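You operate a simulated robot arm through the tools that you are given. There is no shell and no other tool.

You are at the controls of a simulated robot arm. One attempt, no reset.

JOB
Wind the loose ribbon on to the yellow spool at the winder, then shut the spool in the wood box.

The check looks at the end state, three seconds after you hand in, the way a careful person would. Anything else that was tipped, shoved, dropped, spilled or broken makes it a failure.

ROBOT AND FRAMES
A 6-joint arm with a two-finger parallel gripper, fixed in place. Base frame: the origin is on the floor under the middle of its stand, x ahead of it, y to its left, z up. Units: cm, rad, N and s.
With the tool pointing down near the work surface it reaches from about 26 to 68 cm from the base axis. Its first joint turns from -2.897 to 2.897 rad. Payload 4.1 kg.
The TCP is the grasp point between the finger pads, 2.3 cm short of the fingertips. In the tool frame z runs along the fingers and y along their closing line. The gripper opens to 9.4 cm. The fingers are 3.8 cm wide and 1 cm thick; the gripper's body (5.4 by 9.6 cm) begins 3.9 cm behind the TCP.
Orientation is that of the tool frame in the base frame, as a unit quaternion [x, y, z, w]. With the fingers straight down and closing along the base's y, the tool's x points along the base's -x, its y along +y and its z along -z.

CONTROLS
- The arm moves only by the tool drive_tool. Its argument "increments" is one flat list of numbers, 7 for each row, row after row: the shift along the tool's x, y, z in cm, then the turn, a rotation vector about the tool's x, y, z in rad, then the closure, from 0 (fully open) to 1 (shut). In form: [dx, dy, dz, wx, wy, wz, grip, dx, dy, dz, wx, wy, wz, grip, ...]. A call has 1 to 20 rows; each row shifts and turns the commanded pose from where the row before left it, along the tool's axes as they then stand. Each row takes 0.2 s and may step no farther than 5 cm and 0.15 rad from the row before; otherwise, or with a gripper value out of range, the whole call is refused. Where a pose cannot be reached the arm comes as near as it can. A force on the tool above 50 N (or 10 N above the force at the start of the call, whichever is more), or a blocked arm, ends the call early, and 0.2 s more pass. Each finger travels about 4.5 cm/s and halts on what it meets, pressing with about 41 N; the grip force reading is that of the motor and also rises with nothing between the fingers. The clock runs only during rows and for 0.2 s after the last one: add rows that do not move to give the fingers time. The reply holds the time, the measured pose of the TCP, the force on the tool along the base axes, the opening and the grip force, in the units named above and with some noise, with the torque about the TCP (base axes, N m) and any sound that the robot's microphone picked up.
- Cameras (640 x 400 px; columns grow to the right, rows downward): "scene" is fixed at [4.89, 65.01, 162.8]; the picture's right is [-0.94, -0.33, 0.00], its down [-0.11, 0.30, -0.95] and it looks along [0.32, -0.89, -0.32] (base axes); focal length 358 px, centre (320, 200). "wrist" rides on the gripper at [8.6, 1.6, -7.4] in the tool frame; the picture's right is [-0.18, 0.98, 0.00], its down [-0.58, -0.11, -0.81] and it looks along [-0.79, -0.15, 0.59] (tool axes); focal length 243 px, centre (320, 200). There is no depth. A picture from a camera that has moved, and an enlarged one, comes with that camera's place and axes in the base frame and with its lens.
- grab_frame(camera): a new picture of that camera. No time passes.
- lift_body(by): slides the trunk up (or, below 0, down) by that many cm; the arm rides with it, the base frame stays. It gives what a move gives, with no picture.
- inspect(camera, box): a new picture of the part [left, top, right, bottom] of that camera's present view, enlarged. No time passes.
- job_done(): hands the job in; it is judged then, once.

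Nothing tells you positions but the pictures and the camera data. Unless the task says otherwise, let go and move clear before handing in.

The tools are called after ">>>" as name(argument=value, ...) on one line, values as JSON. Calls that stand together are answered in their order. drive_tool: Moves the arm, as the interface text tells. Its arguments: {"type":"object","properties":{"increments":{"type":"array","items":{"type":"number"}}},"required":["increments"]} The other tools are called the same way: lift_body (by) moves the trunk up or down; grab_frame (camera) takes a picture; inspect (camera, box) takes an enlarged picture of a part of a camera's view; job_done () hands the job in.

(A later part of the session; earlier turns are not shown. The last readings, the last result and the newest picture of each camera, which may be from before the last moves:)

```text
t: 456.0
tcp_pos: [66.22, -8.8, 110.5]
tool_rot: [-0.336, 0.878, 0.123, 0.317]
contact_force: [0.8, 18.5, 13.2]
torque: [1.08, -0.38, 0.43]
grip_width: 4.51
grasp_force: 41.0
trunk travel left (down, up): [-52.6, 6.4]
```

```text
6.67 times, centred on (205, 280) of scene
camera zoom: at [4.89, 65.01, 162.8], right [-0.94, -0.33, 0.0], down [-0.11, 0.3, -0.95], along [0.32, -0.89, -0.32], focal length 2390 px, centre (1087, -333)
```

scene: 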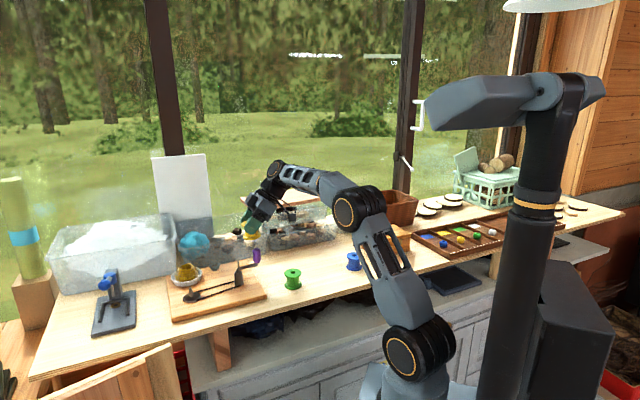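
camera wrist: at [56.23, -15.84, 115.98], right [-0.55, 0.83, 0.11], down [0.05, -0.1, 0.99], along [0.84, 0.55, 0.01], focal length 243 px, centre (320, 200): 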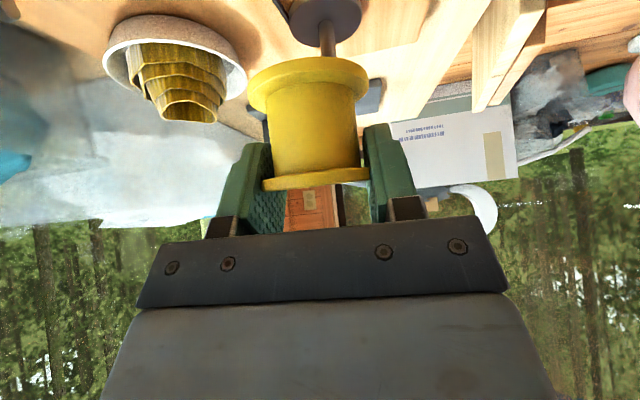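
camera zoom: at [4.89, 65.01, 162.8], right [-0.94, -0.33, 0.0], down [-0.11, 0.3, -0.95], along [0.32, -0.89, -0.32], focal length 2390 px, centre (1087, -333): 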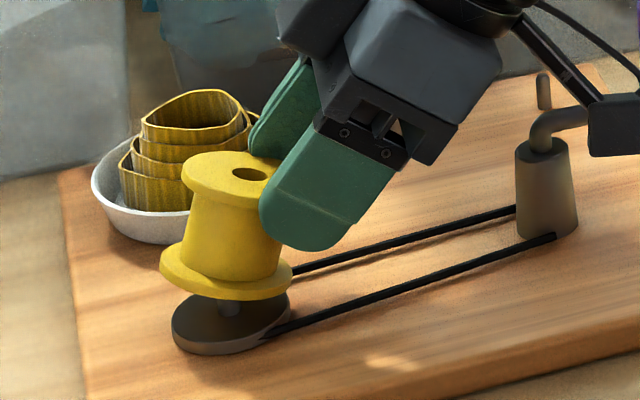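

A shove pulled the hand back, but the spool stayed on the pin and only needs to drop about a centimetre. I'll open the fingers gently to let it settle.

>>> drive_tool(increments=[0, 0, 0, 0, 0, 0, 0.45, 0, 0, 0, 0, 0, 0, 0.4, 0, 0, 0, 0, 0, 0, 0.35, 0, 0, 0, 0, 0, 0, 0.3])

>>> inspect(camera="scene", box=[175, 245, 255, 310])

>>> grab_frame(camera="wrist")

```text
t: 457.0
tcp_pos: [66.3, -9.17, 110.33]
tool_rot: [-0.334, 0.879, 0.123, 0.317]
contact_force: [0.0, -1.1, 0.5]
torque: [-0.02, -0.03, 0.01]
grip_width: 6.58
grasp_force: 0.1
trunk travel left (down, up): [-52.6, 6.4]
```

```text
6.15 times, centred on (215, 278) of scene
camera zoom: at [4.89, 65.01, 162.8], right [-0.94, -0.33, 0.0], down [-0.11, 0.3, -0.95], along [0.32, -0.89, -0.32], focal length 2206 px, centre (966, -277)
```

zoom: 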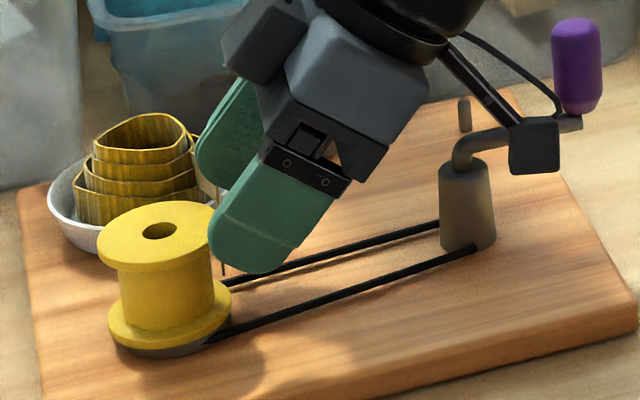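

```text
taken
camera wrist: at [56.79, -15.45, 110.57], right [-0.55, 0.83, 0.12], down [0.02, -0.13, 0.99], along [0.84, 0.55, 0.05], focal length 243 px, centre (320, 200)
```

wrist: 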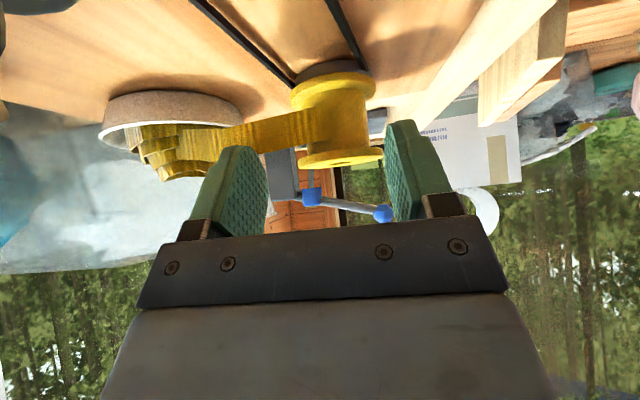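

The spool is seated on the winder, and the ribbon has attached from the dish to it. I'll raise the hand straight up and away.

>>> drive_tool(increments=[-0.13, 0, -0.154, 0, 0, 0, 0.3, -0.26, 0, -0.307, 0, 0, 0, 0.3, -0.383, 0, -0.461, 0, 0, 0, 0.3, -0.383, 0, -0.461, 0, 0, 0, 0.3, -0.383, 0, -0.461, 0, 0, 0, 0.3, -0.383, 0, -0.461, 0, 0, 0, 0.3, -0.383, 0, -0.461, 0, 0, 0, 0.3, -0.383, 0, -0.461, 0, 0, 0, 0.3, -0.383, 0, -0.461, 0, 0, 0, 0.3, -0.383, 0, -0.461, 0, 0, 0, 0.3, -0.383, 0, -0.461, 0, 0, 0, 0.3, -0.383, 0, -0.461, 0, 0, 0, 0.3, -0.383, 0, -0.461, 0, 0, 0, 0.3, -0.383, 0, -0.461, 0, 0, 0, 0.3, -0.383, 0, -0.461, 0, 0, 0, 0.3, -0.383, 0, -0.461, 0, 0, 0, 0.3, -0.26, 0, -0.307, 0, 0, 0, 0.3, -0.13, 0, -0.154, 0, 0, 0, 0.3, 0, 0, 0, 0, 0, 0, 0.3])

>>> grab_frame(camera="scene")

>>> inspect(camera="scene", box=[160, 235, 280, 320])

>>> grab_frame(camera="wrist")

```text
t: 461.0
tcp_pos: [66.08, -9.06, 120.05]
tool_rot: [-0.335, 0.879, 0.124, 0.317]
contact_force: [1.3, -0.5, 0.5]
torque: [0.01, -0.02, 0.01]
grip_width: 6.56
grasp_force: 0.1
trunk travel left (down, up): [-52.6, 6.4]
```

```text
taken
```

scene: 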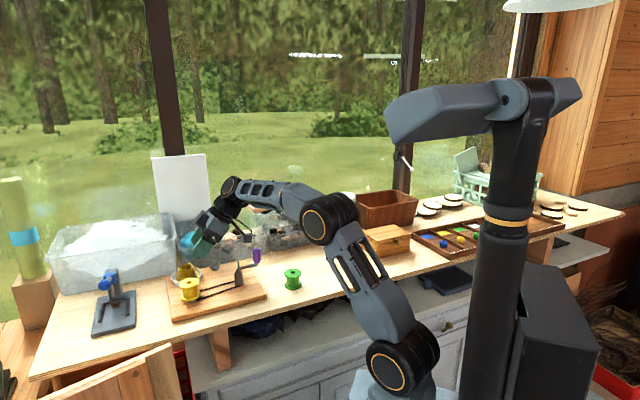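

```text
4.71 times, centred on (220, 278) of scene
camera zoom: at [4.89, 65.01, 162.8], right [-0.94, -0.33, 0.0], down [-0.11, 0.3, -0.95], along [0.32, -0.89, -0.32], focal length 1687 px, centre (791, -165)
```

zoom: 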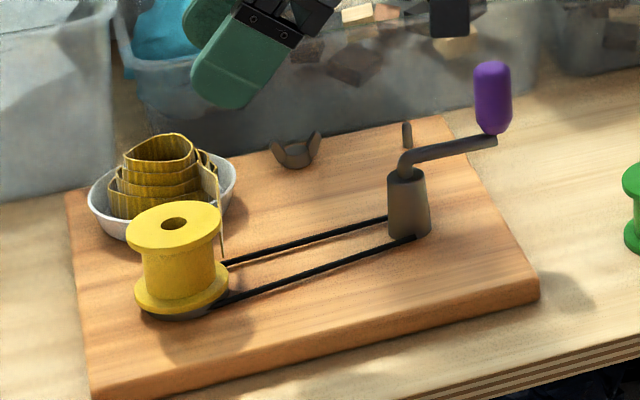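

```text
taken
camera wrist: at [56.81, -15.38, 120.25], right [-0.55, 0.83, 0.12], down [0.02, -0.13, 0.99], along [0.84, 0.55, 0.05], focal length 243 px, centre (320, 200)
```

wrist: 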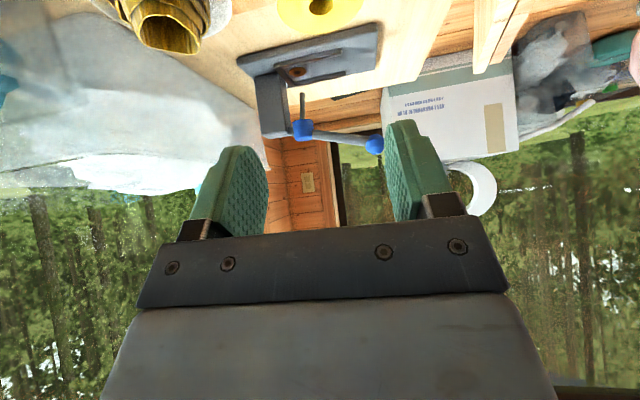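

The spool is on the spindle with the ribbon attached. Next is the crank. I'll retreat along the rocking direction to the upright zone, keeping high, and then look at the handle.

>>> drive_tool(increments=[-0.2, 0, -0.24, 0, 0, 0, 0.3, -0.4, 0, -0.48, 0, 0, 0, 0.3, -0.5, 0, -0.6, 0, 0, 0, 0.3, -0.2, 0, -0.24, 0, 0, 0, 0.3, 0, 0, 0, 0, 0, 0, 0.3])

>>> drive_tool(increments=[0.29, -0.11, -0.24, 0, 0, 0, 0.3, 0.58, -0.23, -0.49, 0, 0, 0, 0.3, 0.87, -0.34, -0.73, 0, 0, 0, 0.3, 0.87, -0.34, -0.73, 0, 0, 0, 0.3, 0.87, -0.34, -0.73, 0, 0, 0, 0.3, 0.87, -0.34, -0.73, 0, 0, 0, 0.3, 0.87, -0.34, -0.73, 0, 0, 0, 0.3, 0.87, -0.34, -0.73, 0, 0, 0, 0.3, 0.87, -0.34, -0.73, 0, 0, 0, 0.3, 0.87, -0.34, -0.73, 0, 0, 0, 0.3, 0.58, -0.23, -0.49, 0, 0, 0, 0.3, 0.29, -0.11, -0.24, 0, 0, 0, 0.3, 0, 0, 0, 0, 0, 0, 0.3])

>>> drive_tool(increments=[0, 0, 0, 0, 0, 0, 0.3, 0, 0, 0, 0, 0, 0, 0.3, 0, 0, 0, 0, 0, 0, 0.3, 0, 0, 0, 0, 0, 0, 0.3])

>>> grab_frame(camera="scene")

```text
t: 462.2
tcp_pos: [66.36, -9.03, 122.02]
tool_rot: [-0.335, 0.879, 0.124, 0.317]
contact_force: [0.2, -0.1, -0.2]
torque: [0.02, -0.01, 0.03]
grip_width: 6.57
grasp_force: 0.0
trunk travel left (down, up): [-52.6, 6.4]
```

```text
t: 465.0
tcp_pos: [59.88, -19.24, 121.99]
tool_rot: [-0.334, 0.879, 0.123, 0.318]
contact_force: [0.1, 0.2, -0.1]
torque: [-0.01, 0.0, -0.03]
grip_width: 6.59
grasp_force: 0.1
trunk travel left (down, up): [-52.6, 6.4]
```

```text
t: 466.0
tcp_pos: [59.85, -19.32, 122.09]
tool_rot: [-0.335, 0.879, 0.123, 0.317]
contact_force: [0.1, 1.4, -0.8]
torque: [-0.01, -0.02, -0.01]
grip_width: 6.58
grasp_force: 0.0
trunk travel left (down, up): [-52.6, 6.4]
```

```text
taken
```

scene: 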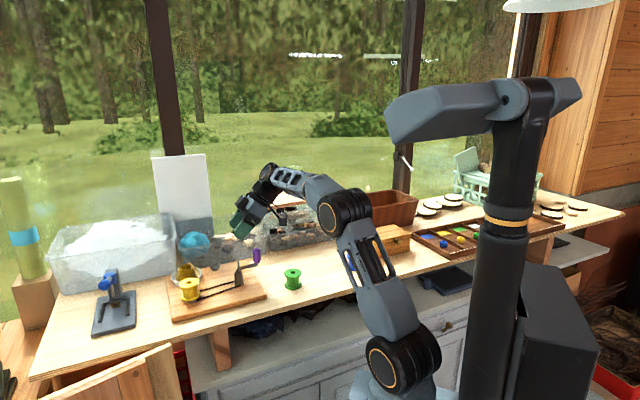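

It is still leaning here but calm, so this pose sits in an overlap where either state is stable. I'll test how far back the leaning state holds, since the crank circle lies right around here.

>>> drive_tool(increments=[0.1, -0.03, -0.08, 0, 0, 0, 0.3, 0.2, -0.06, -0.16, 0, 0, 0, 0.3, 0.2, -0.06, -0.16, 0, 0, 0, 0.3, 0.2, -0.06, -0.16, 0, 0, 0, 0.3, 0.2, -0.06, -0.16, 0, 0, 0, 0.3, 0.2, -0.06, -0.16, 0, 0, 0, 0.3, 0.2, -0.06, -0.16, 0, 0, 0, 0.3, 0.2, -0.06, -0.16, 0, 0, 0, 0.3, 0.2, -0.06, -0.16, 0, 0, 0, 0.3, 0.2, -0.06, -0.16, 0, 0, 0, 0.3, 0.2, -0.06, -0.16, 0, 0, 0, 0.3, 0.1, -0.03, -0.08, 0, 0, 0, 0.3, 0, 0, 0, 0, 0, 0, 0.3])

>>> inspect(camera="scene", box=[320, 50, 640, 250])

>>> drive_tool(increments=[0.1, -0.03, -0.08, 0, 0, 0, 0.3, 0.2, -0.06, -0.16, 0, 0, 0, 0.3, 0.2, -0.06, -0.16, 0, 0, 0, 0.3, 0.2, -0.06, -0.16, 0, 0, 0, 0.3, 0.2, -0.06, -0.16, 0, 0, 0, 0.3, 0.2, -0.06, -0.16, 0, 0, 0, 0.3, 0.2, -0.06, -0.16, 0, 0, 0, 0.3, 0.2, -0.06, -0.16, 0, 0, 0, 0.3, 0.2, -0.06, -0.16, 0, 0, 0, 0.3, 0.2, -0.06, -0.16, 0, 0, 0, 0.3, 0.2, -0.06, -0.16, 0, 0, 0, 0.3, 0.1, -0.03, -0.08, 0, 0, 0, 0.3, 0, 0, 0, 0, 0, 0, 0.3])

>>> inspect(camera="scene", box=[320, 50, 640, 250])

```text
t: 468.8
tcp_pos: [58.31, -21.44, 122.04]
tool_rot: [-0.334, 0.879, 0.123, 0.318]
contact_force: [0.5, 0.4, -1.2]
torque: [-0.04, 0.0, -0.02]
grip_width: 6.58
grasp_force: 0.0
trunk travel left (down, up): [-52.6, 6.4]
```

```text
2.00 times, centred on (480, 150) of scene
camera zoom: at [4.89, 65.01, 162.8], right [-0.94, -0.33, 0.0], down [-0.11, 0.3, -0.95], along [0.32, -0.89, -0.32], focal length 717 px, centre (0, 300)
```

zoom: 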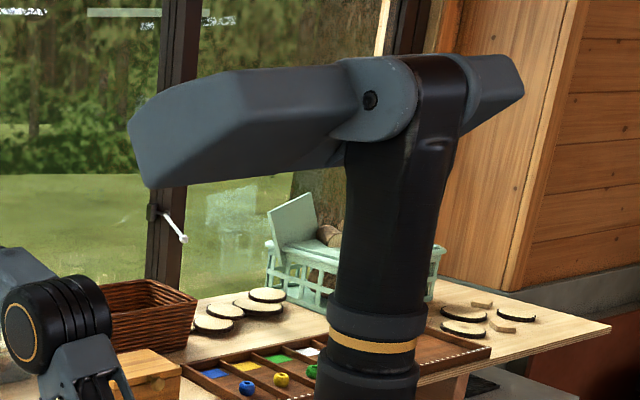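

```text
t: 471.6
tcp_pos: [56.51, -23.98, 121.92]
tool_rot: [-0.335, 0.879, 0.124, 0.317]
contact_force: [0.3, -0.6, 0.4]
torque: [-0.01, -0.02, 0.0]
grip_width: 6.56
grasp_force: 0.1
trunk travel left (down, up): [-52.6, 6.4]
```

```text
2.00 times, centred on (480, 150) of scene
camera zoom: at [4.89, 65.01, 162.8], right [-0.94, -0.33, 0.0], down [-0.11, 0.3, -0.95], along [0.32, -0.89, -0.32], focal length 717 px, centre (0, 300)
```

zoom: 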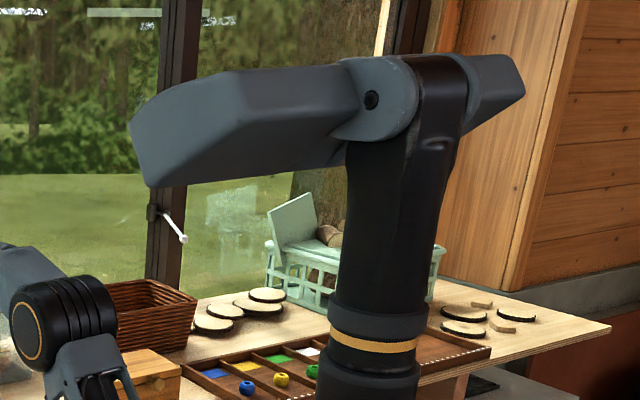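

The leaning state stays put across the whole region I need for cranking. Now I'll locate the crank handle precisely.

>>> grab_frame(camera="wrist")

>>> inspect(camera="scene", box=[210, 225, 290, 305])

```text
taken
camera wrist: at [47.17, -30.34, 122.16], right [-0.55, 0.83, 0.12], down [0.02, -0.13, 0.99], along [0.83, 0.55, 0.05], focal length 243 px, centre (320, 200)
```

wrist: 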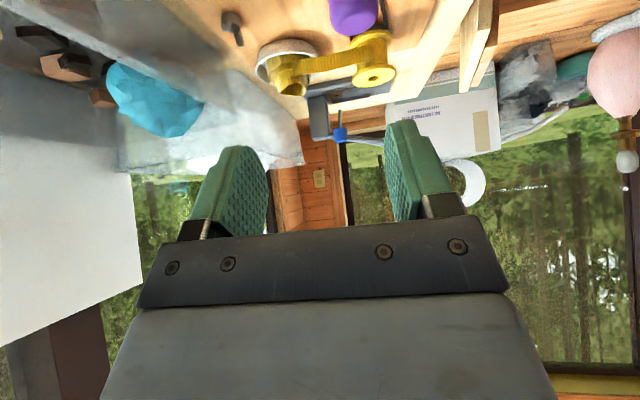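

```text
5.00 times, centred on (250, 265) of scene
camera zoom: at [4.89, 65.01, 162.8], right [-0.94, -0.33, 0.0], down [-0.11, 0.3, -0.95], along [0.32, -0.89, -0.32], focal length 1793 px, centre (670, -125)
```

zoom: 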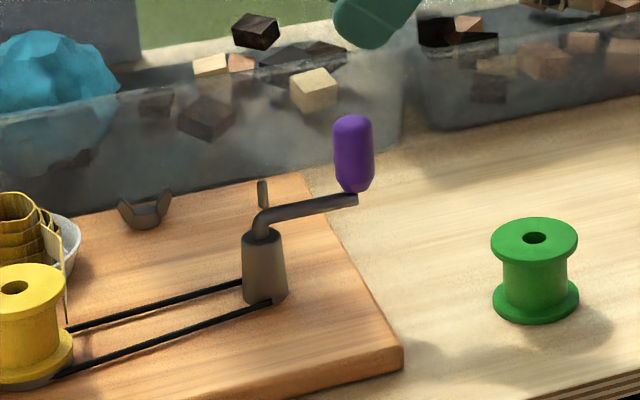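

>>> inspect(camera="wrist", box=[250, 0, 410, 100])

```text
4.00 times, centred on (330, 50) of wrist
camera zoom: at [47.17, -30.34, 122.16], right [-0.55, 0.83, 0.12], down [0.02, -0.13, 0.99], along [0.83, 0.55, 0.05], focal length 970 px, centre (280, 800)
```

zoom: 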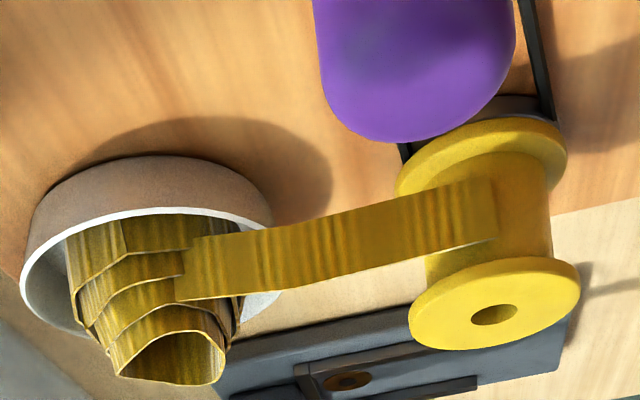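

The view is very clear: the ribbon runs to the spool, and clockwise cranking (seen from above) should pull it on. I put the handle at about (56, -20.9) with z 109–114.5. I'll move over it with open fingers and check.

>>> drive_tool(increments=[-0.1, 0.2, 0.05, 0, 0, 0, 0.3, -0.15, 0.3, 0.1, 0, 0, 0, 0.3, -0.18, 0.33, 0.14, 0, 0, 0, 0.3, -0.18, 0.33, 0.14, 0, 0, 0, 0.3, -0.18, 0.33, 0.14, 0, 0, 0, 0.3, -0.18, 0.33, 0.14, 0, 0, 0, 0.3, -0.15, 0.3, 0.1, 0, 0, 0, 0.3, -0.1, 0.2, 0.05, 0, 0, 0, 0.3, 0, 0, 0, 0, 0, 0, 0.3])

>>> drive_tool(increments=[0.13, 0, 0.154, 0, 0, 0, 0.3, 0.256, 0, 0.308, 0, 0, 0, 0.3, 0.32, 0, 0.385, 0, 0, 0, 0.3, 0.32, 0, 0.385, 0, 0, 0, 0.3, 0.32, 0, 0.385, 0, 0, 0, 0.3, 0.32, 0, 0.385, 0, 0, 0, 0.3, 0.256, 0, 0.308, 0, 0, 0, 0.3, 0.13, 0, 0.154, 0, 0, 0, 0.3, 0, 0, 0, 0, 0, 0, 0.3])

>>> grab_frame(camera="wrist")

>>> inspect(camera="scene", box=[210, 205, 290, 305])

```text
t: 473.6
tcp_pos: [56.1, -21.24, 122.04]
tool_rot: [-0.335, 0.879, 0.124, 0.317]
contact_force: [0.3, 0.0, 0.1]
torque: [-0.02, 0.0, 0.0]
grip_width: 6.59
grasp_force: 0.1
trunk travel left (down, up): [-52.6, 6.4]
```

```text
t: 475.6
tcp_pos: [56.24, -21.25, 118.72]
tool_rot: [-0.334, 0.879, 0.123, 0.318]
contact_force: [0.1, -0.1, 1.0]
torque: [-0.03, -0.01, -0.01]
grip_width: 6.58
grasp_force: 0.0
trunk travel left (down, up): [-52.6, 6.4]
```

```text
taken
camera wrist: at [46.71, -27.6, 119.0], right [-0.55, 0.83, 0.12], down [0.02, -0.13, 0.99], along [0.83, 0.55, 0.05], focal length 243 px, centre (320, 200)
```

wrist: 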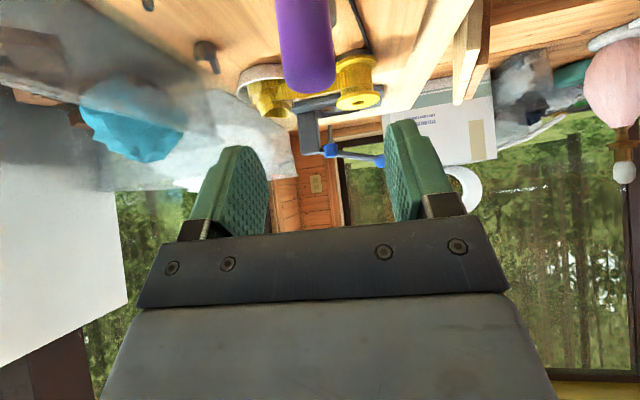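

```text
4.00 times, centred on (250, 255) of scene
camera zoom: at [4.89, 65.01, 162.8], right [-0.94, -0.33, 0.0], down [-0.11, 0.3, -0.95], along [0.32, -0.89, -0.32], focal length 1434 px, centre (600, -20)
```

zoom: 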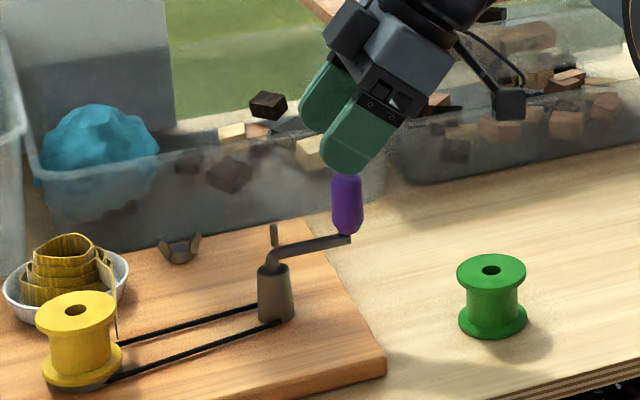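

The handle is centred between the fingers. I'll lower over it and close.

>>> drive_tool(increments=[0.13, 0, 0.154, 0, 0, 0, 0.3, 0.256, 0, 0.308, 0, 0, 0, 0.3, 0.32, 0, 0.385, 0, 0, 0, 0.3, 0.32, 0, 0.385, 0, 0, 0, 0.3, 0.32, 0, 0.385, 0, 0, 0, 0.3, 0.32, 0, 0.385, 0, 0, 0, 0.3, 0.32, 0, 0.385, 0, 0, 0, 0.3, 0.32, 0, 0.385, 0, 0, 0, 0.3, 0.32, 0, 0.385, 0, 0, 0, 0.3, 0.32, 0, 0.385, 0, 0, 0, 0.3, 0.256, 0, 0.308, 0, 0, 0, 0.3, 0.1, 0, 0.12, 0, 0, 0, 0.3, 0, 0, 0, 0, 0, 0, 0.3])

>>> grab_frame(camera="wrist")

>>> inspect(camera="scene", box=[210, 225, 290, 305])

```text
t: 478.4
tcp_pos: [56.12, -21.12, 113.52]
tool_rot: [-0.336, 0.878, 0.123, 0.317]
contact_force: [0.4, -0.8, 0.1]
torque: [0.0, 0.01, 0.02]
grip_width: 6.57
grasp_force: 0.0
trunk travel left (down, up): [-52.6, 6.4]
```

```text
taken
camera wrist: at [46.71, -27.55, 113.81], right [-0.55, 0.83, 0.12], down [0.02, -0.13, 0.99], along [0.83, 0.55, 0.05], focal length 243 px, centre (320, 200)
```

wrist: 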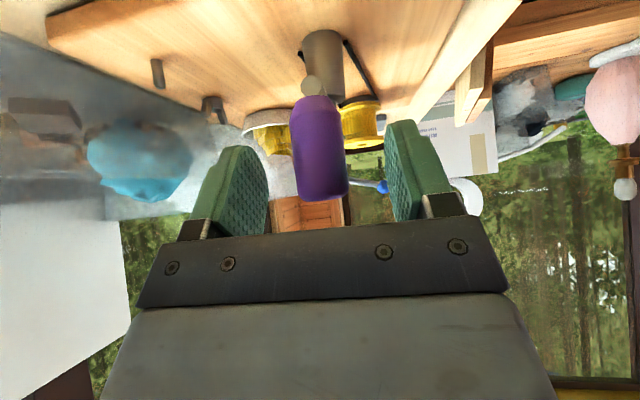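

```text
5.00 times, centred on (250, 265) of scene
camera zoom: at [4.89, 65.01, 162.8], right [-0.94, -0.33, 0.0], down [-0.11, 0.3, -0.95], along [0.32, -0.89, -0.32], focal length 1793 px, centre (670, -125)
```

zoom: 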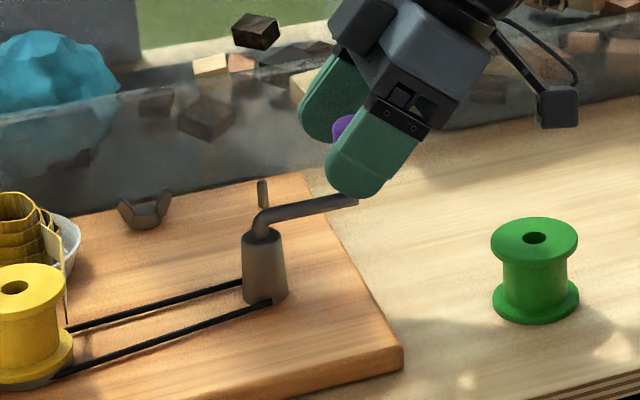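

The handle sits nicely between the fingers, and the hub is at about (59.8, -17). I'll close on the handle.

>>> drive_tool(increments=[0, 0, 0, 0, 0, 0, 0.5, 0, 0, 0, 0, 0, 0, 0.65, 0, 0, 0, 0, 0, 0, 0.72, 0, 0, 0, 0, 0, 0, 1, 0, 0, 0, 0, 0, 0, 1, 0, 0, 0, 0, 0, 0, 1])

>>> drive_tool(increments=[0, 0, 0, 0, 0, 0, 1])

```text
t: 479.8
tcp_pos: [56.2, -21.24, 113.67]
tool_rot: [-0.336, 0.878, 0.124, 0.317]
contact_force: [-1.1, 1.3, -2.1]
torque: [-0.52, -0.62, 0.02]
grip_width: 2.3
grasp_force: 45.3
trunk travel left (down, up): [-52.6, 6.4]
```

```text
t: 480.2
tcp_pos: [56.1, -21.16, 113.7]
tool_rot: [-0.335, 0.879, 0.123, 0.317]
contact_force: [-1.3, 0.9, -2.0]
torque: [-0.61, -0.53, 0.01]
grip_width: 2.31
grasp_force: 45.1
trunk travel left (down, up): [-52.6, 6.4]
```

Gripped at 2.3 cm. I'll try a first small clockwise arc and watch the forces.

>>> drive_tool(increments=[0.0047, 0.194, -0.0024, 0, 0, 0, 1, 0.0047, 0.194, -0.0024, 0, 0, 0, 1, 0.0047, 0.194, -0.0024, 0, 0, 0, 1, 0.0047, 0.194, -0.0024, 0, 0, 0, 1, 0.0047, 0.194, -0.0024, 0, 0, 0, 1, 0, 0, 0, 0, 0, 0, 1])

>>> grab_frame(camera="wrist")

>>> inspect(camera="scene", box=[180, 225, 290, 305])

```text
t: 481.6
tcp_pos: [55.99, -21.04, 113.67]
tool_rot: [-0.334, 0.879, 0.121, 0.319]
contact_force: [34.2, -21.7, 7.7]
torque: [-0.69, -0.92, 0.08]
grip_width: 2.33
grasp_force: 45.2
trunk travel left (down, up): [-52.6, 6.4]
```

```text
taken
camera wrist: at [46.49, -27.32, 113.79], right [-0.55, 0.83, 0.12], down [0.02, -0.13, 0.99], along [0.84, 0.54, 0.06], focal length 243 px, centre (320, 200)
```

wrist: 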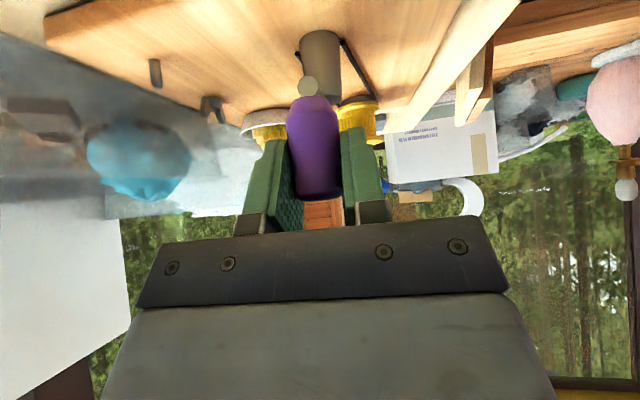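

```text
5.00 times, centred on (235, 265) of scene
camera zoom: at [4.89, 65.01, 162.8], right [-0.94, -0.33, 0.0], down [-0.11, 0.3, -0.95], along [0.32, -0.89, -0.32], focal length 1793 px, centre (745, -125)
```

zoom: 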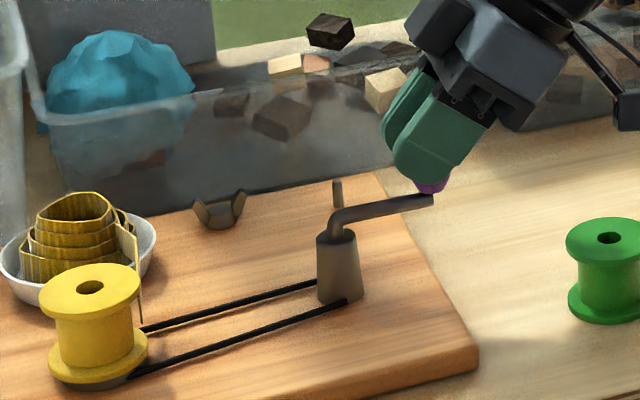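

The crank resists clockwise motion with about 40 N, so it probably turns only the other way. I'll ease off and try a small counter-clockwise arc.

>>> drive_tool(increments=[-0.0047, -0.194, 0.0024, 0, 0, 0, 1, -0.0047, -0.194, 0.0024, 0, 0, 0, 1, -0.0047, -0.194, 0.0024, 0, 0, 0, 1, -0.0047, -0.194, 0.0024, 0, 0, 0, 1, -0.0047, -0.194, 0.0024, 0, 0, 0, 1, 0, 0, 0, 0, 0, 0, 1])

>>> drive_tool(increments=[-0.0304, -0.19, 0.0238, 0, 0, 0, 1, -0.0304, -0.19, 0.0238, 0, 0, 0, 1, -0.0304, -0.19, 0.0238, 0, 0, 0, 1, -0.0304, -0.19, 0.0238, 0, 0, 0, 1, -0.0304, -0.19, 0.0238, 0, 0, 0, 1, 0, 0, 0, 0, 0, 0, 1])

>>> inspect(camera="scene", box=[180, 225, 290, 305])

```text
t: 483.0
tcp_pos: [56.17, -21.1, 113.5]
tool_rot: [-0.336, 0.878, 0.125, 0.316]
contact_force: [0.1, 2.0, 12.9]
torque: [-0.18, -0.77, 0.03]
grip_width: 2.34
grasp_force: 44.9
trunk travel left (down, up): [-52.6, 6.4]
```

```text
t: 484.4
tcp_pos: [56.74, -21.89, 113.69]
tool_rot: [-0.336, 0.879, 0.124, 0.316]
contact_force: [-0.3, 0.5, 7.5]
torque: [-0.93, -0.19, -0.02]
grip_width: 2.31
grasp_force: 44.5
trunk travel left (down, up): [-52.6, 6.4]
```

```text
5.00 times, centred on (235, 265) of scene
camera zoom: at [4.89, 65.01, 162.8], right [-0.94, -0.33, 0.0], down [-0.11, 0.3, -0.95], along [0.32, -0.89, -0.32], focal length 1793 px, centre (745, -125)
```

zoom: 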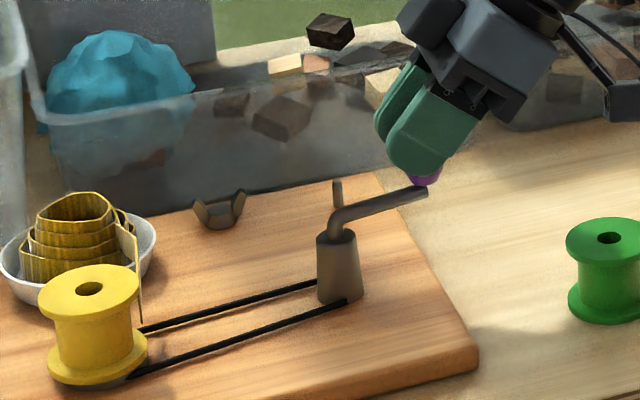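

Counter-clockwise turns freely, so that's the winding direction. I'll continue the arc in small steps around the hub.

>>> drive_tool(increments=[-0.1474, -0.5596, 0.1227, 0, 0, 0, 1, -0.1916, -0.5365, 0.1594, 0, 0, 0, 1, -0.2337, -0.5076, 0.1945, 0, 0, 0, 1, -0.2732, -0.473, 0.2274, 0, 0, 0, 1, -0.3098, -0.4333, 0.2578, 0, 0, 0, 1, 0, 0, 0, 0, 0, 0, 1])

>>> inspect(camera="scene", box=[170, 225, 290, 305])

>>> grab_frame(camera="wrist")

```text
t: 485.8
tcp_pos: [59.65, -22.74, 113.56]
tool_rot: [-0.334, 0.879, 0.124, 0.316]
contact_force: [-1.0, 1.1, 1.7]
torque: [-0.42, -0.86, -0.04]
grip_width: 2.32
grasp_force: 44.7
trunk travel left (down, up): [-52.6, 6.4]
```

```text
5.00 times, centred on (230, 265) of scene
camera zoom: at [4.89, 65.01, 162.8], right [-0.94, -0.33, 0.0], down [-0.11, 0.3, -0.95], along [0.32, -0.89, -0.32], focal length 1793 px, centre (770, -125)
```

zoom: 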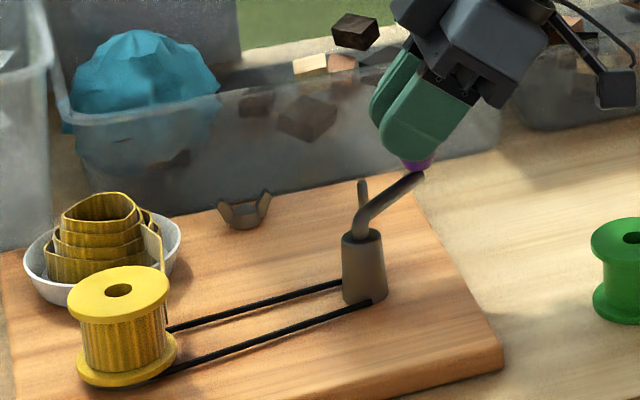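

```text
taken
camera wrist: at [50.24, -29.18, 113.83], right [-0.55, 0.83, 0.12], down [0.03, -0.13, 0.99], along [0.83, 0.55, 0.05], focal length 243 px, centre (320, 200)
```

wrist: 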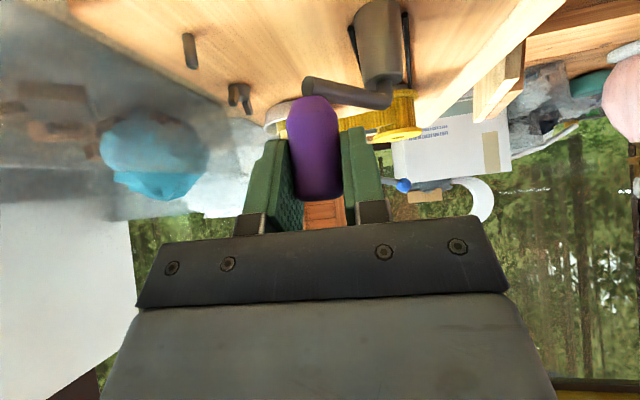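

It turns with under 2 N, and the ribbon is already winding onto the spool. I'll carry on with the circle.

>>> drive_tool(increments=[-0.343, -0.3889, 0.2854, 0, 0, 0, 1, -0.3723, -0.3401, 0.3098, 0, 0, 0, 1, -0.3977, -0.2877, 0.3309, 0, 0, 0, 1, -0.4186, -0.232, 0.3483, 0, 0, 0, 1, -0.435, -0.1739, 0.362, 0, 0, 0, 1, -0.4466, -0.1139, 0.3716, 0, 0, 0, 1, -0.4533, -0.0526, 0.3772, 0, 0, 0, 1, -0.4551, 0.0093, 0.3787, 0, 0, 0, 1, -0.4518, 0.071, 0.376, 0, 0, 0, 1, -0.4436, 0.132, 0.3692, 0, 0, 0, 1])

>>> inspect(camera="scene", box=[170, 225, 290, 305])

```text
t: 488.0
tcp_pos: [65.15, -20.42, 113.51]
tool_rot: [-0.335, 0.878, 0.124, 0.317]
contact_force: [24.7, -16.8, 14.0]
torque: [-0.19, -1.74, 0.04]
grip_width: 2.3
grasp_force: 45.1
trunk travel left (down, up): [-52.6, 6.4]
```

```text
5.00 times, centred on (230, 265) of scene
camera zoom: at [4.89, 65.01, 162.8], right [-0.94, -0.33, 0.0], down [-0.11, 0.3, -0.95], along [0.32, -0.89, -0.32], focal length 1793 px, centre (770, -125)
```

zoom: 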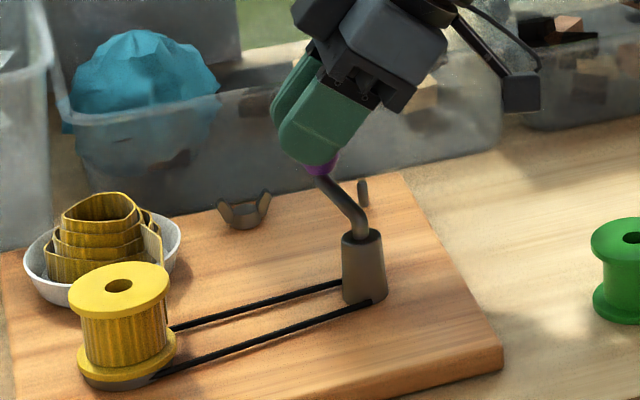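

The fit of the path so far gives the hub at (60.3, -16.6) and radius 6.2, so I was cutting slightly inside. I'll correct the radius and continue.

>>> drive_tool(increments=[-0.3282, -0.2601, 0.2711, 0, 0, 0, 1, -0.3282, -0.2601, 0.2711, 0, 0, 0, 1, -0.4716, 0.2134, 0.3925, 0, 0, 0, 1, -0.4519, 0.2763, 0.376, 0, 0, 0, 1, -0.4272, 0.3362, 0.3555, 0, 0, 0, 1, -0.3978, 0.3924, 0.331, 0, 0, 0, 1, -0.3641, 0.4442, 0.303, 0, 0, 0, 1])

>>> inspect(camera="scene", box=[170, 225, 290, 305])

```text
t: 489.6
tcp_pos: [66.17, -17.12, 113.55]
tool_rot: [-0.335, 0.879, 0.125, 0.316]
contact_force: [-20.5, -0.5, 15.8]
torque: [-1.28, 0.29, -0.02]
grip_width: 2.32
grasp_force: 44.6
trunk travel left (down, up): [-52.6, 6.4]
```

```text
5.00 times, centred on (230, 265) of scene
camera zoom: at [4.89, 65.01, 162.8], right [-0.94, -0.33, 0.0], down [-0.11, 0.3, -0.95], along [0.32, -0.89, -0.32], focal length 1793 px, centre (770, -125)
```

zoom: 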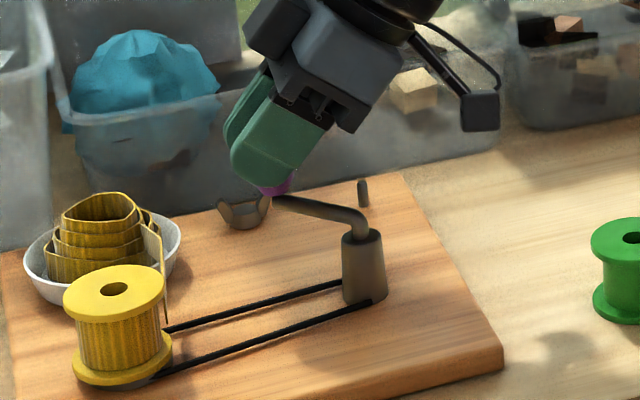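

The path refits to hub (60.2, -16.85) and radius 5.98, which matches all the points. I'll continue with that.

>>> drive_tool(increments=[-0.0944, 0.6657, 0.0837, 0, 0, 0, 1, -0.2609, 0.5262, 0.2172, 0, 0, 0, 1, -0.2172, 0.5588, 0.1808, 0, 0, 0, 1, -0.1711, 0.5852, 0.1424, 0, 0, 0, 1, -0.123, 0.6052, 0.1024, 0, 0, 0, 1, -0.0737, 0.6186, 0.0613, 0, 0, 0, 1, -0.0235, 0.6252, 0.0196, 0, 0, 0, 1, 0.0269, 0.625, -0.0224, 0, 0, 0, 1, 0.077, 0.6179, -0.0641, 0, 0, 0, 1])

>>> inspect(camera="scene", box=[170, 225, 290, 305])

```text
t: 491.6
tcp_pos: [63.81, -11.97, 113.53]
tool_rot: [-0.336, 0.879, 0.124, 0.314]
contact_force: [-0.4, 1.6, 16.3]
torque: [-0.78, -0.53, 0.01]
grip_width: 2.29
grasp_force: 44.3
trunk travel left (down, up): [-52.6, 6.4]
```

```text
5.00 times, centred on (230, 265) of scene
camera zoom: at [4.89, 65.01, 162.8], right [-0.94, -0.33, 0.0], down [-0.11, 0.3, -0.95], along [0.32, -0.89, -0.32], focal length 1793 px, centre (770, -125)
```

zoom: 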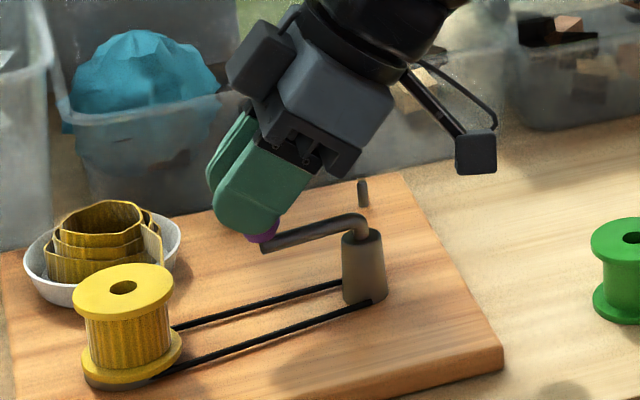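

Smooth: sideways force is under 2 N, and the coil in the dish is getting smaller. I'll keep going around.

>>> drive_tool(increments=[0.0623, 0.6041, -0.1821, 0, 0, 0, 1, 0.1742, 0.5836, -0.145, 0, 0, 0, 1, 0.2202, 0.5568, -0.1833, 0, 0, 0, 1, 0.2638, 0.5238, -0.2195, 0, 0, 0, 1, 0.3044, 0.4851, -0.2534, 0, 0, 0, 1, 0.3418, 0.4411, -0.2845, 0, 0, 0, 1, 0.3754, 0.3923, -0.3124, 0, 0, 0, 1, 0.4049, 0.3391, -0.337, 0, 0, 0, 1, 0.43, 0.2823, -0.3578, 0, 0, 0, 1, 0.4503, 0.2223, -0.3748, 0, 0, 0, 1])

>>> drive_tool(increments=[0.4657, 0.1599, -0.3876, 0, 0, 0, 1, 0.476, 0.0958, -0.3962, 0, 0, 0, 1, 0.4811, 0.0305, -0.4004, 0, 0, 0, 1, 0.4809, -0.0349, -0.4003, 0, 0, 0, 1, 0.4755, -0.1001, -0.3957, 0, 0, 0, 1, 0.4648, -0.1641, -0.3869, 0, 0, 0, 1, 0.4491, -0.2264, -0.3738, 0, 0, 0, 1, 0.4284, -0.2861, -0.3566, 0, 0, 0, 1, 0.4031, -0.3428, -0.3355, 0, 0, 0, 1, 0.3733, -0.3956, -0.3107, 0, 0, 0, 1])

>>> inspect(camera="scene", box=[170, 225, 290, 305])

```text
t: 493.8
tcp_pos: [58.21, -11.09, 113.61]
tool_rot: [-0.335, 0.879, 0.124, 0.314]
contact_force: [1.1, -6.2, -0.4]
torque: [-0.61, -0.73, 0.01]
grip_width: 2.34
grasp_force: 45.1
trunk travel left (down, up): [-52.6, 6.4]
```

```text
t: 496.0
tcp_pos: [54.36, -16.35, 113.63]
tool_rot: [-0.333, 0.88, 0.123, 0.316]
contact_force: [-12.7, 2.3, -30.0]
torque: [-0.69, -0.4, -0.03]
grip_width: 2.33
grasp_force: 44.5
trunk travel left (down, up): [-52.6, 6.4]
```

```text
5.00 times, centred on (230, 265) of scene
camera zoom: at [4.89, 65.01, 162.8], right [-0.94, -0.33, 0.0], down [-0.11, 0.3, -0.95], along [0.32, -0.89, -0.32], focal length 1793 px, centre (770, -125)
```

zoom: 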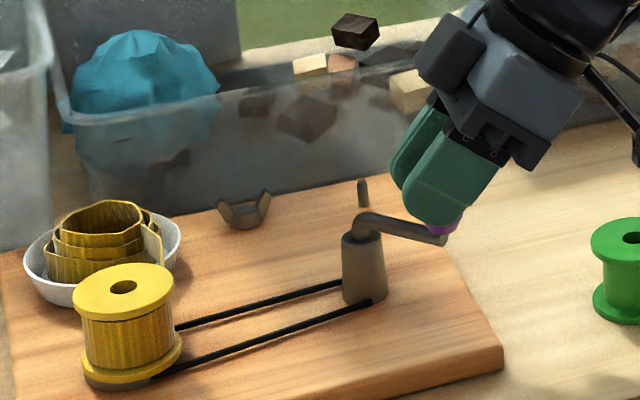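

One half-turn more and it is still winding. There's a vertical pull building, so I'll lower the hand slightly as I continue.

>>> drive_tool(increments=[0.6174, -0.3441, -0.1225, 0, 0, 0, 1, 0.3018, -0.4878, -0.2512, 0, 0, 0, 1, 0.2609, -0.5262, -0.2172, 0, 0, 0, 1, 0.2172, -0.5588, -0.1808, 0, 0, 0, 1, 0.1711, -0.5852, -0.1424, 0, 0, 0, 1, 0.123, -0.6052, -0.1024, 0, 0, 0, 1, 0.0737, -0.6186, -0.0613, 0, 0, 0, 1, 0.0235, -0.6252, -0.0196, 0, 0, 0, 1])

>>> inspect(camera="scene", box=[170, 225, 290, 305])

```text
t: 497.8
tcp_pos: [55.82, -20.83, 113.6]
tool_rot: [-0.336, 0.878, 0.123, 0.318]
contact_force: [1.1, 0.6, 7.6]
torque: [0.03, -0.94, 0.03]
grip_width: 2.31
grasp_force: 44.3
trunk travel left (down, up): [-52.6, 6.4]
```

```text
5.00 times, centred on (230, 265) of scene
camera zoom: at [4.89, 65.01, 162.8], right [-0.94, -0.33, 0.0], down [-0.11, 0.3, -0.95], along [0.32, -0.89, -0.32], focal length 1793 px, centre (770, -125)
```

zoom: 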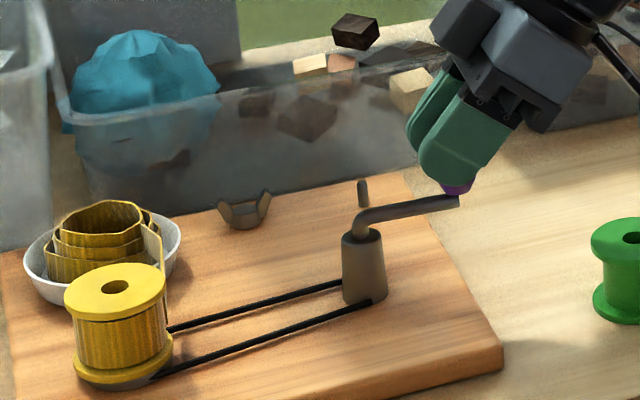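

One full turn is done, with small forces and the coil shrinking. I'll run the next third of a turn in one go with a slight height correction.

>>> drive_tool(increments=[-0.0365, -0.625, 0.0109, 0, 0, 0, 1, -0.0866, -0.6179, 0.0526, 0, 0, 0, 1, -0.1359, -0.6041, 0.0936, 0, 0, 0, 1, -0.1838, -0.5836, 0.1335, 0, 0, 0, 1, -0.2298, -0.5568, 0.1718, 0, 0, 0, 1, -0.2734, -0.5238, 0.208, 0, 0, 0, 1, -0.314, -0.4851, 0.2419, 0, 0, 0, 1, -0.3514, -0.4411, 0.273, 0, 0, 0, 1, -0.385, -0.3923, 0.3009, 0, 0, 0, 1, -0.4145, -0.3391, 0.3255, 0, 0, 0, 1, -0.4396, -0.2823, 0.3463, 0, 0, 0, 1, -0.4599, -0.2223, 0.3633, 0, 0, 0, 1, -0.4753, -0.1599, 0.3761, 0, 0, 0, 1, -0.4856, -0.0958, 0.3847, 0, 0, 0, 1, -0.4907, -0.0305, 0.3889, 0, 0, 0, 1, -0.4905, 0.0349, 0.3888, 0, 0, 0, 1, -0.4851, 0.1001, 0.3842, 0, 0, 0, 1, -0.4744, 0.1641, 0.3754, 0, 0, 0, 1, -0.4587, 0.2264, 0.3623, 0, 0, 0, 1, -0.438, 0.2861, 0.3451, 0, 0, 0, 1])

>>> inspect(camera="scene", box=[170, 225, 290, 305])

```text
t: 502.0
tcp_pos: [66.11, -18.65, 113.63]
tool_rot: [-0.335, 0.879, 0.123, 0.316]
contact_force: [-3.6, -0.5, -10.8]
torque: [-0.73, -0.68, 0.01]
grip_width: 2.3
grasp_force: 44.7
trunk travel left (down, up): [-52.6, 6.4]
```

```text
5.00 times, centred on (230, 265) of scene
camera zoom: at [4.89, 65.01, 162.8], right [-0.94, -0.33, 0.0], down [-0.11, 0.3, -0.95], along [0.32, -0.89, -0.32], focal length 1793 px, centre (770, -125)
```

zoom: 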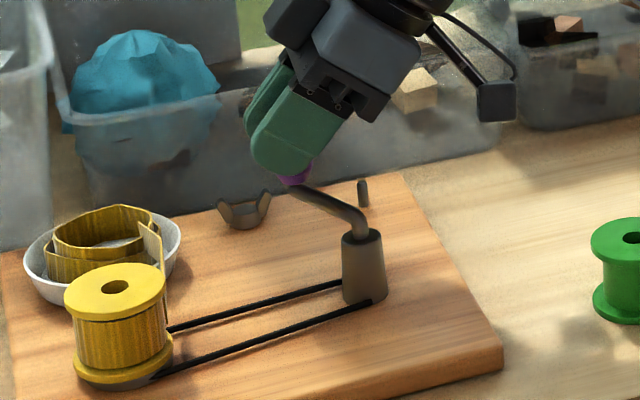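

Very smooth, and the coil in the dish is about half gone. Continuing the turn.

>>> drive_tool(increments=[-0.3954, 0.3428, 0.3447, 0, 0, 0, 1, -0.3656, 0.3956, 0.3199, 0, 0, 0, 1, -0.3317, 0.4442, 0.2917, 0, 0, 0, 1, -0.2941, 0.4878, 0.2604, 0, 0, 0, 1, -0.2532, 0.5262, 0.2264, 0, 0, 0, 1, -0.2095, 0.5588, 0.19, 0, 0, 0, 1, -0.1634, 0.5852, 0.1516, 0, 0, 0, 1, -0.1153, 0.6052, 0.1116, 0, 0, 0, 1, -0.066, 0.6186, 0.0705, 0, 0, 0, 1, -0.0158, 0.6252, 0.0288, 0, 0, 0, 1, 0.0346, 0.625, -0.0132, 0, 0, 0, 1, 0.0847, 0.6179, -0.0549, 0, 0, 0, 1, 0.134, 0.6041, -0.0959, 0, 0, 0, 1, 0.1819, 0.5836, -0.1358, 0, 0, 0, 1, 0.2279, 0.5568, -0.1741, 0, 0, 0, 1, 0.2715, 0.5238, -0.2103, 0, 0, 0, 1, 0.3121, 0.4851, -0.2442, 0, 0, 0, 1, 0.3495, 0.4411, -0.2753, 0, 0, 0, 1, 0.3831, 0.3923, -0.3032, 0, 0, 0, 1, 0.4126, 0.3391, -0.3278, 0, 0, 0, 1])

>>> inspect(camera="scene", box=[170, 225, 290, 305])

```text
t: 506.2
tcp_pos: [59.07, -11.02, 113.63]
tool_rot: [-0.335, 0.878, 0.124, 0.318]
contact_force: [1.8, -5.8, 1.0]
torque: [-1.11, 0.1, 0.03]
grip_width: 2.29
grasp_force: 45.0
trunk travel left (down, up): [-52.6, 6.4]
```

```text
5.00 times, centred on (230, 265) of scene
camera zoom: at [4.89, 65.01, 162.8], right [-0.94, -0.33, 0.0], down [-0.11, 0.3, -0.95], along [0.32, -0.89, -0.32], focal length 1793 px, centre (770, -125)
```

zoom: 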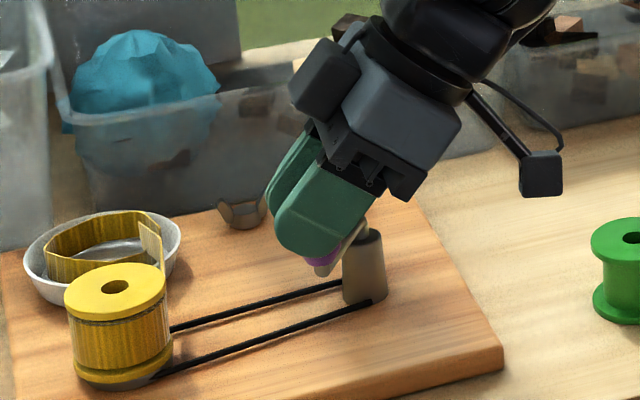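

About one ring is left in the dish. I'll do the next third of a turn.

>>> drive_tool(increments=[0.4377, 0.2823, -0.3486, 0, 0, 0, 1, 0.458, 0.2223, -0.3656, 0, 0, 0, 1, 0.4734, 0.1599, -0.3784, 0, 0, 0, 1, 0.4837, 0.0958, -0.387, 0, 0, 0, 1, 0.4888, 0.0305, -0.3912, 0, 0, 0, 1, 0.4886, -0.0349, -0.3911, 0, 0, 0, 1, 0.4832, -0.1001, -0.3865, 0, 0, 0, 1, 0.4725, -0.1641, -0.3777, 0, 0, 0, 1, 0.4568, -0.2264, -0.3646, 0, 0, 0, 1, 0.4361, -0.2861, -0.3474, 0, 0, 0, 1, 0.4031, -0.3428, -0.3355, 0, 0, 0, 1, 0.3733, -0.3956, -0.3107, 0, 0, 0, 1, 0.3394, -0.4442, -0.2825, 0, 0, 0, 1, 0.3018, -0.4878, -0.2512, 0, 0, 0, 1, 0.2609, -0.5262, -0.2172, 0, 0, 0, 1, 0.2172, -0.5588, -0.1808, 0, 0, 0, 1, 0.1711, -0.5852, -0.1424, 0, 0, 0, 1, 0.123, -0.6052, -0.1024, 0, 0, 0, 1, 0.0737, -0.6186, -0.0613, 0, 0, 0, 1, 0.0235, -0.6252, -0.0196, 0, 0, 0, 1])

>>> inspect(camera="scene", box=[170, 225, 290, 305])

```text
t: 510.4
tcp_pos: [55.6, -20.64, 113.56]
tool_rot: [-0.335, 0.878, 0.123, 0.319]
contact_force: [2.1, 2.6, 21.9]
torque: [0.19, -0.78, 0.01]
grip_width: 2.29
grasp_force: 45.0
trunk travel left (down, up): [-52.6, 6.4]
```

```text
5.00 times, centred on (230, 265) of scene
camera zoom: at [4.89, 65.01, 162.8], right [-0.94, -0.33, 0.0], down [-0.11, 0.3, -0.95], along [0.32, -0.89, -0.32], focal length 1793 px, centre (770, -125)
```

zoom: 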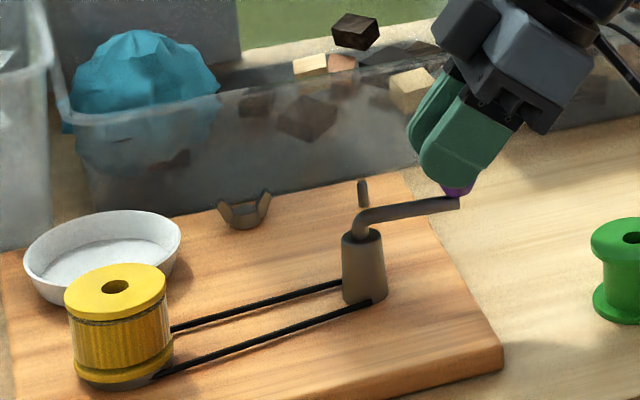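

The dish is empty and all the ribbon appears to be on the spool. I'll look closely for any tail.

>>> inspect(camera="scene", box=[170, 255, 230, 310])

>>> grab_frame(camera="wrist")

>>> inspect(camera="wrist", box=[220, 60, 420, 200])

```text
7.27 times, centred on (200, 282) of scene
camera zoom: at [4.89, 65.01, 162.8], right [-0.94, -0.33, 0.0], down [-0.11, 0.3, -0.95], along [0.32, -0.89, -0.32], focal length 2608 px, centre (1193, -400)
```

zoom: 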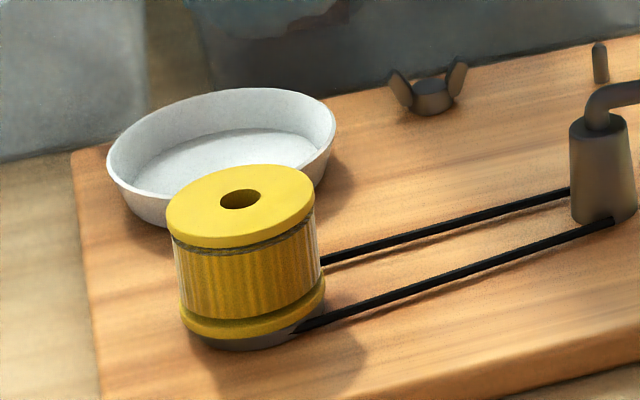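

```text
taken
camera wrist: at [46.22, -27.06, 113.77], right [-0.55, 0.83, 0.12], down [0.02, -0.13, 0.99], along [0.84, 0.55, 0.05], focal length 243 px, centre (320, 200)
```

wrist: 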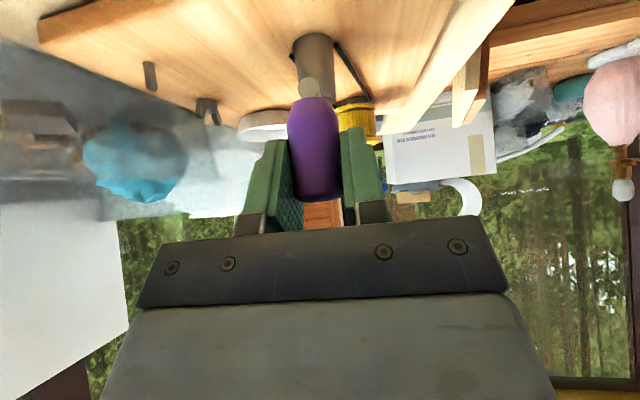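

```text
2.86 times, centred on (320, 130) of wrist
camera zoom: at [46.22, -27.06, 113.77], right [-0.55, 0.83, 0.12], down [0.02, -0.13, 0.99], along [0.84, 0.55, 0.05], focal length 693 px, centre (320, 400)
```

zoom: 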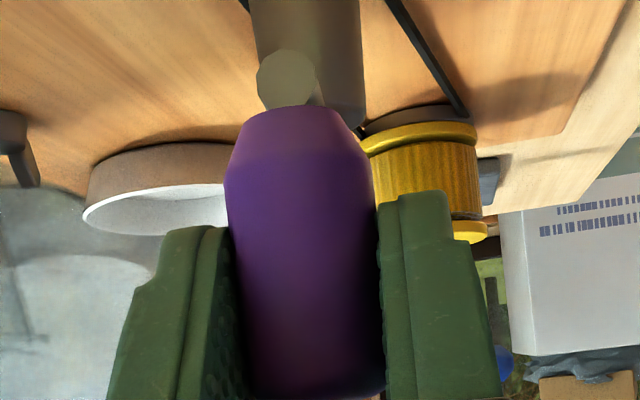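

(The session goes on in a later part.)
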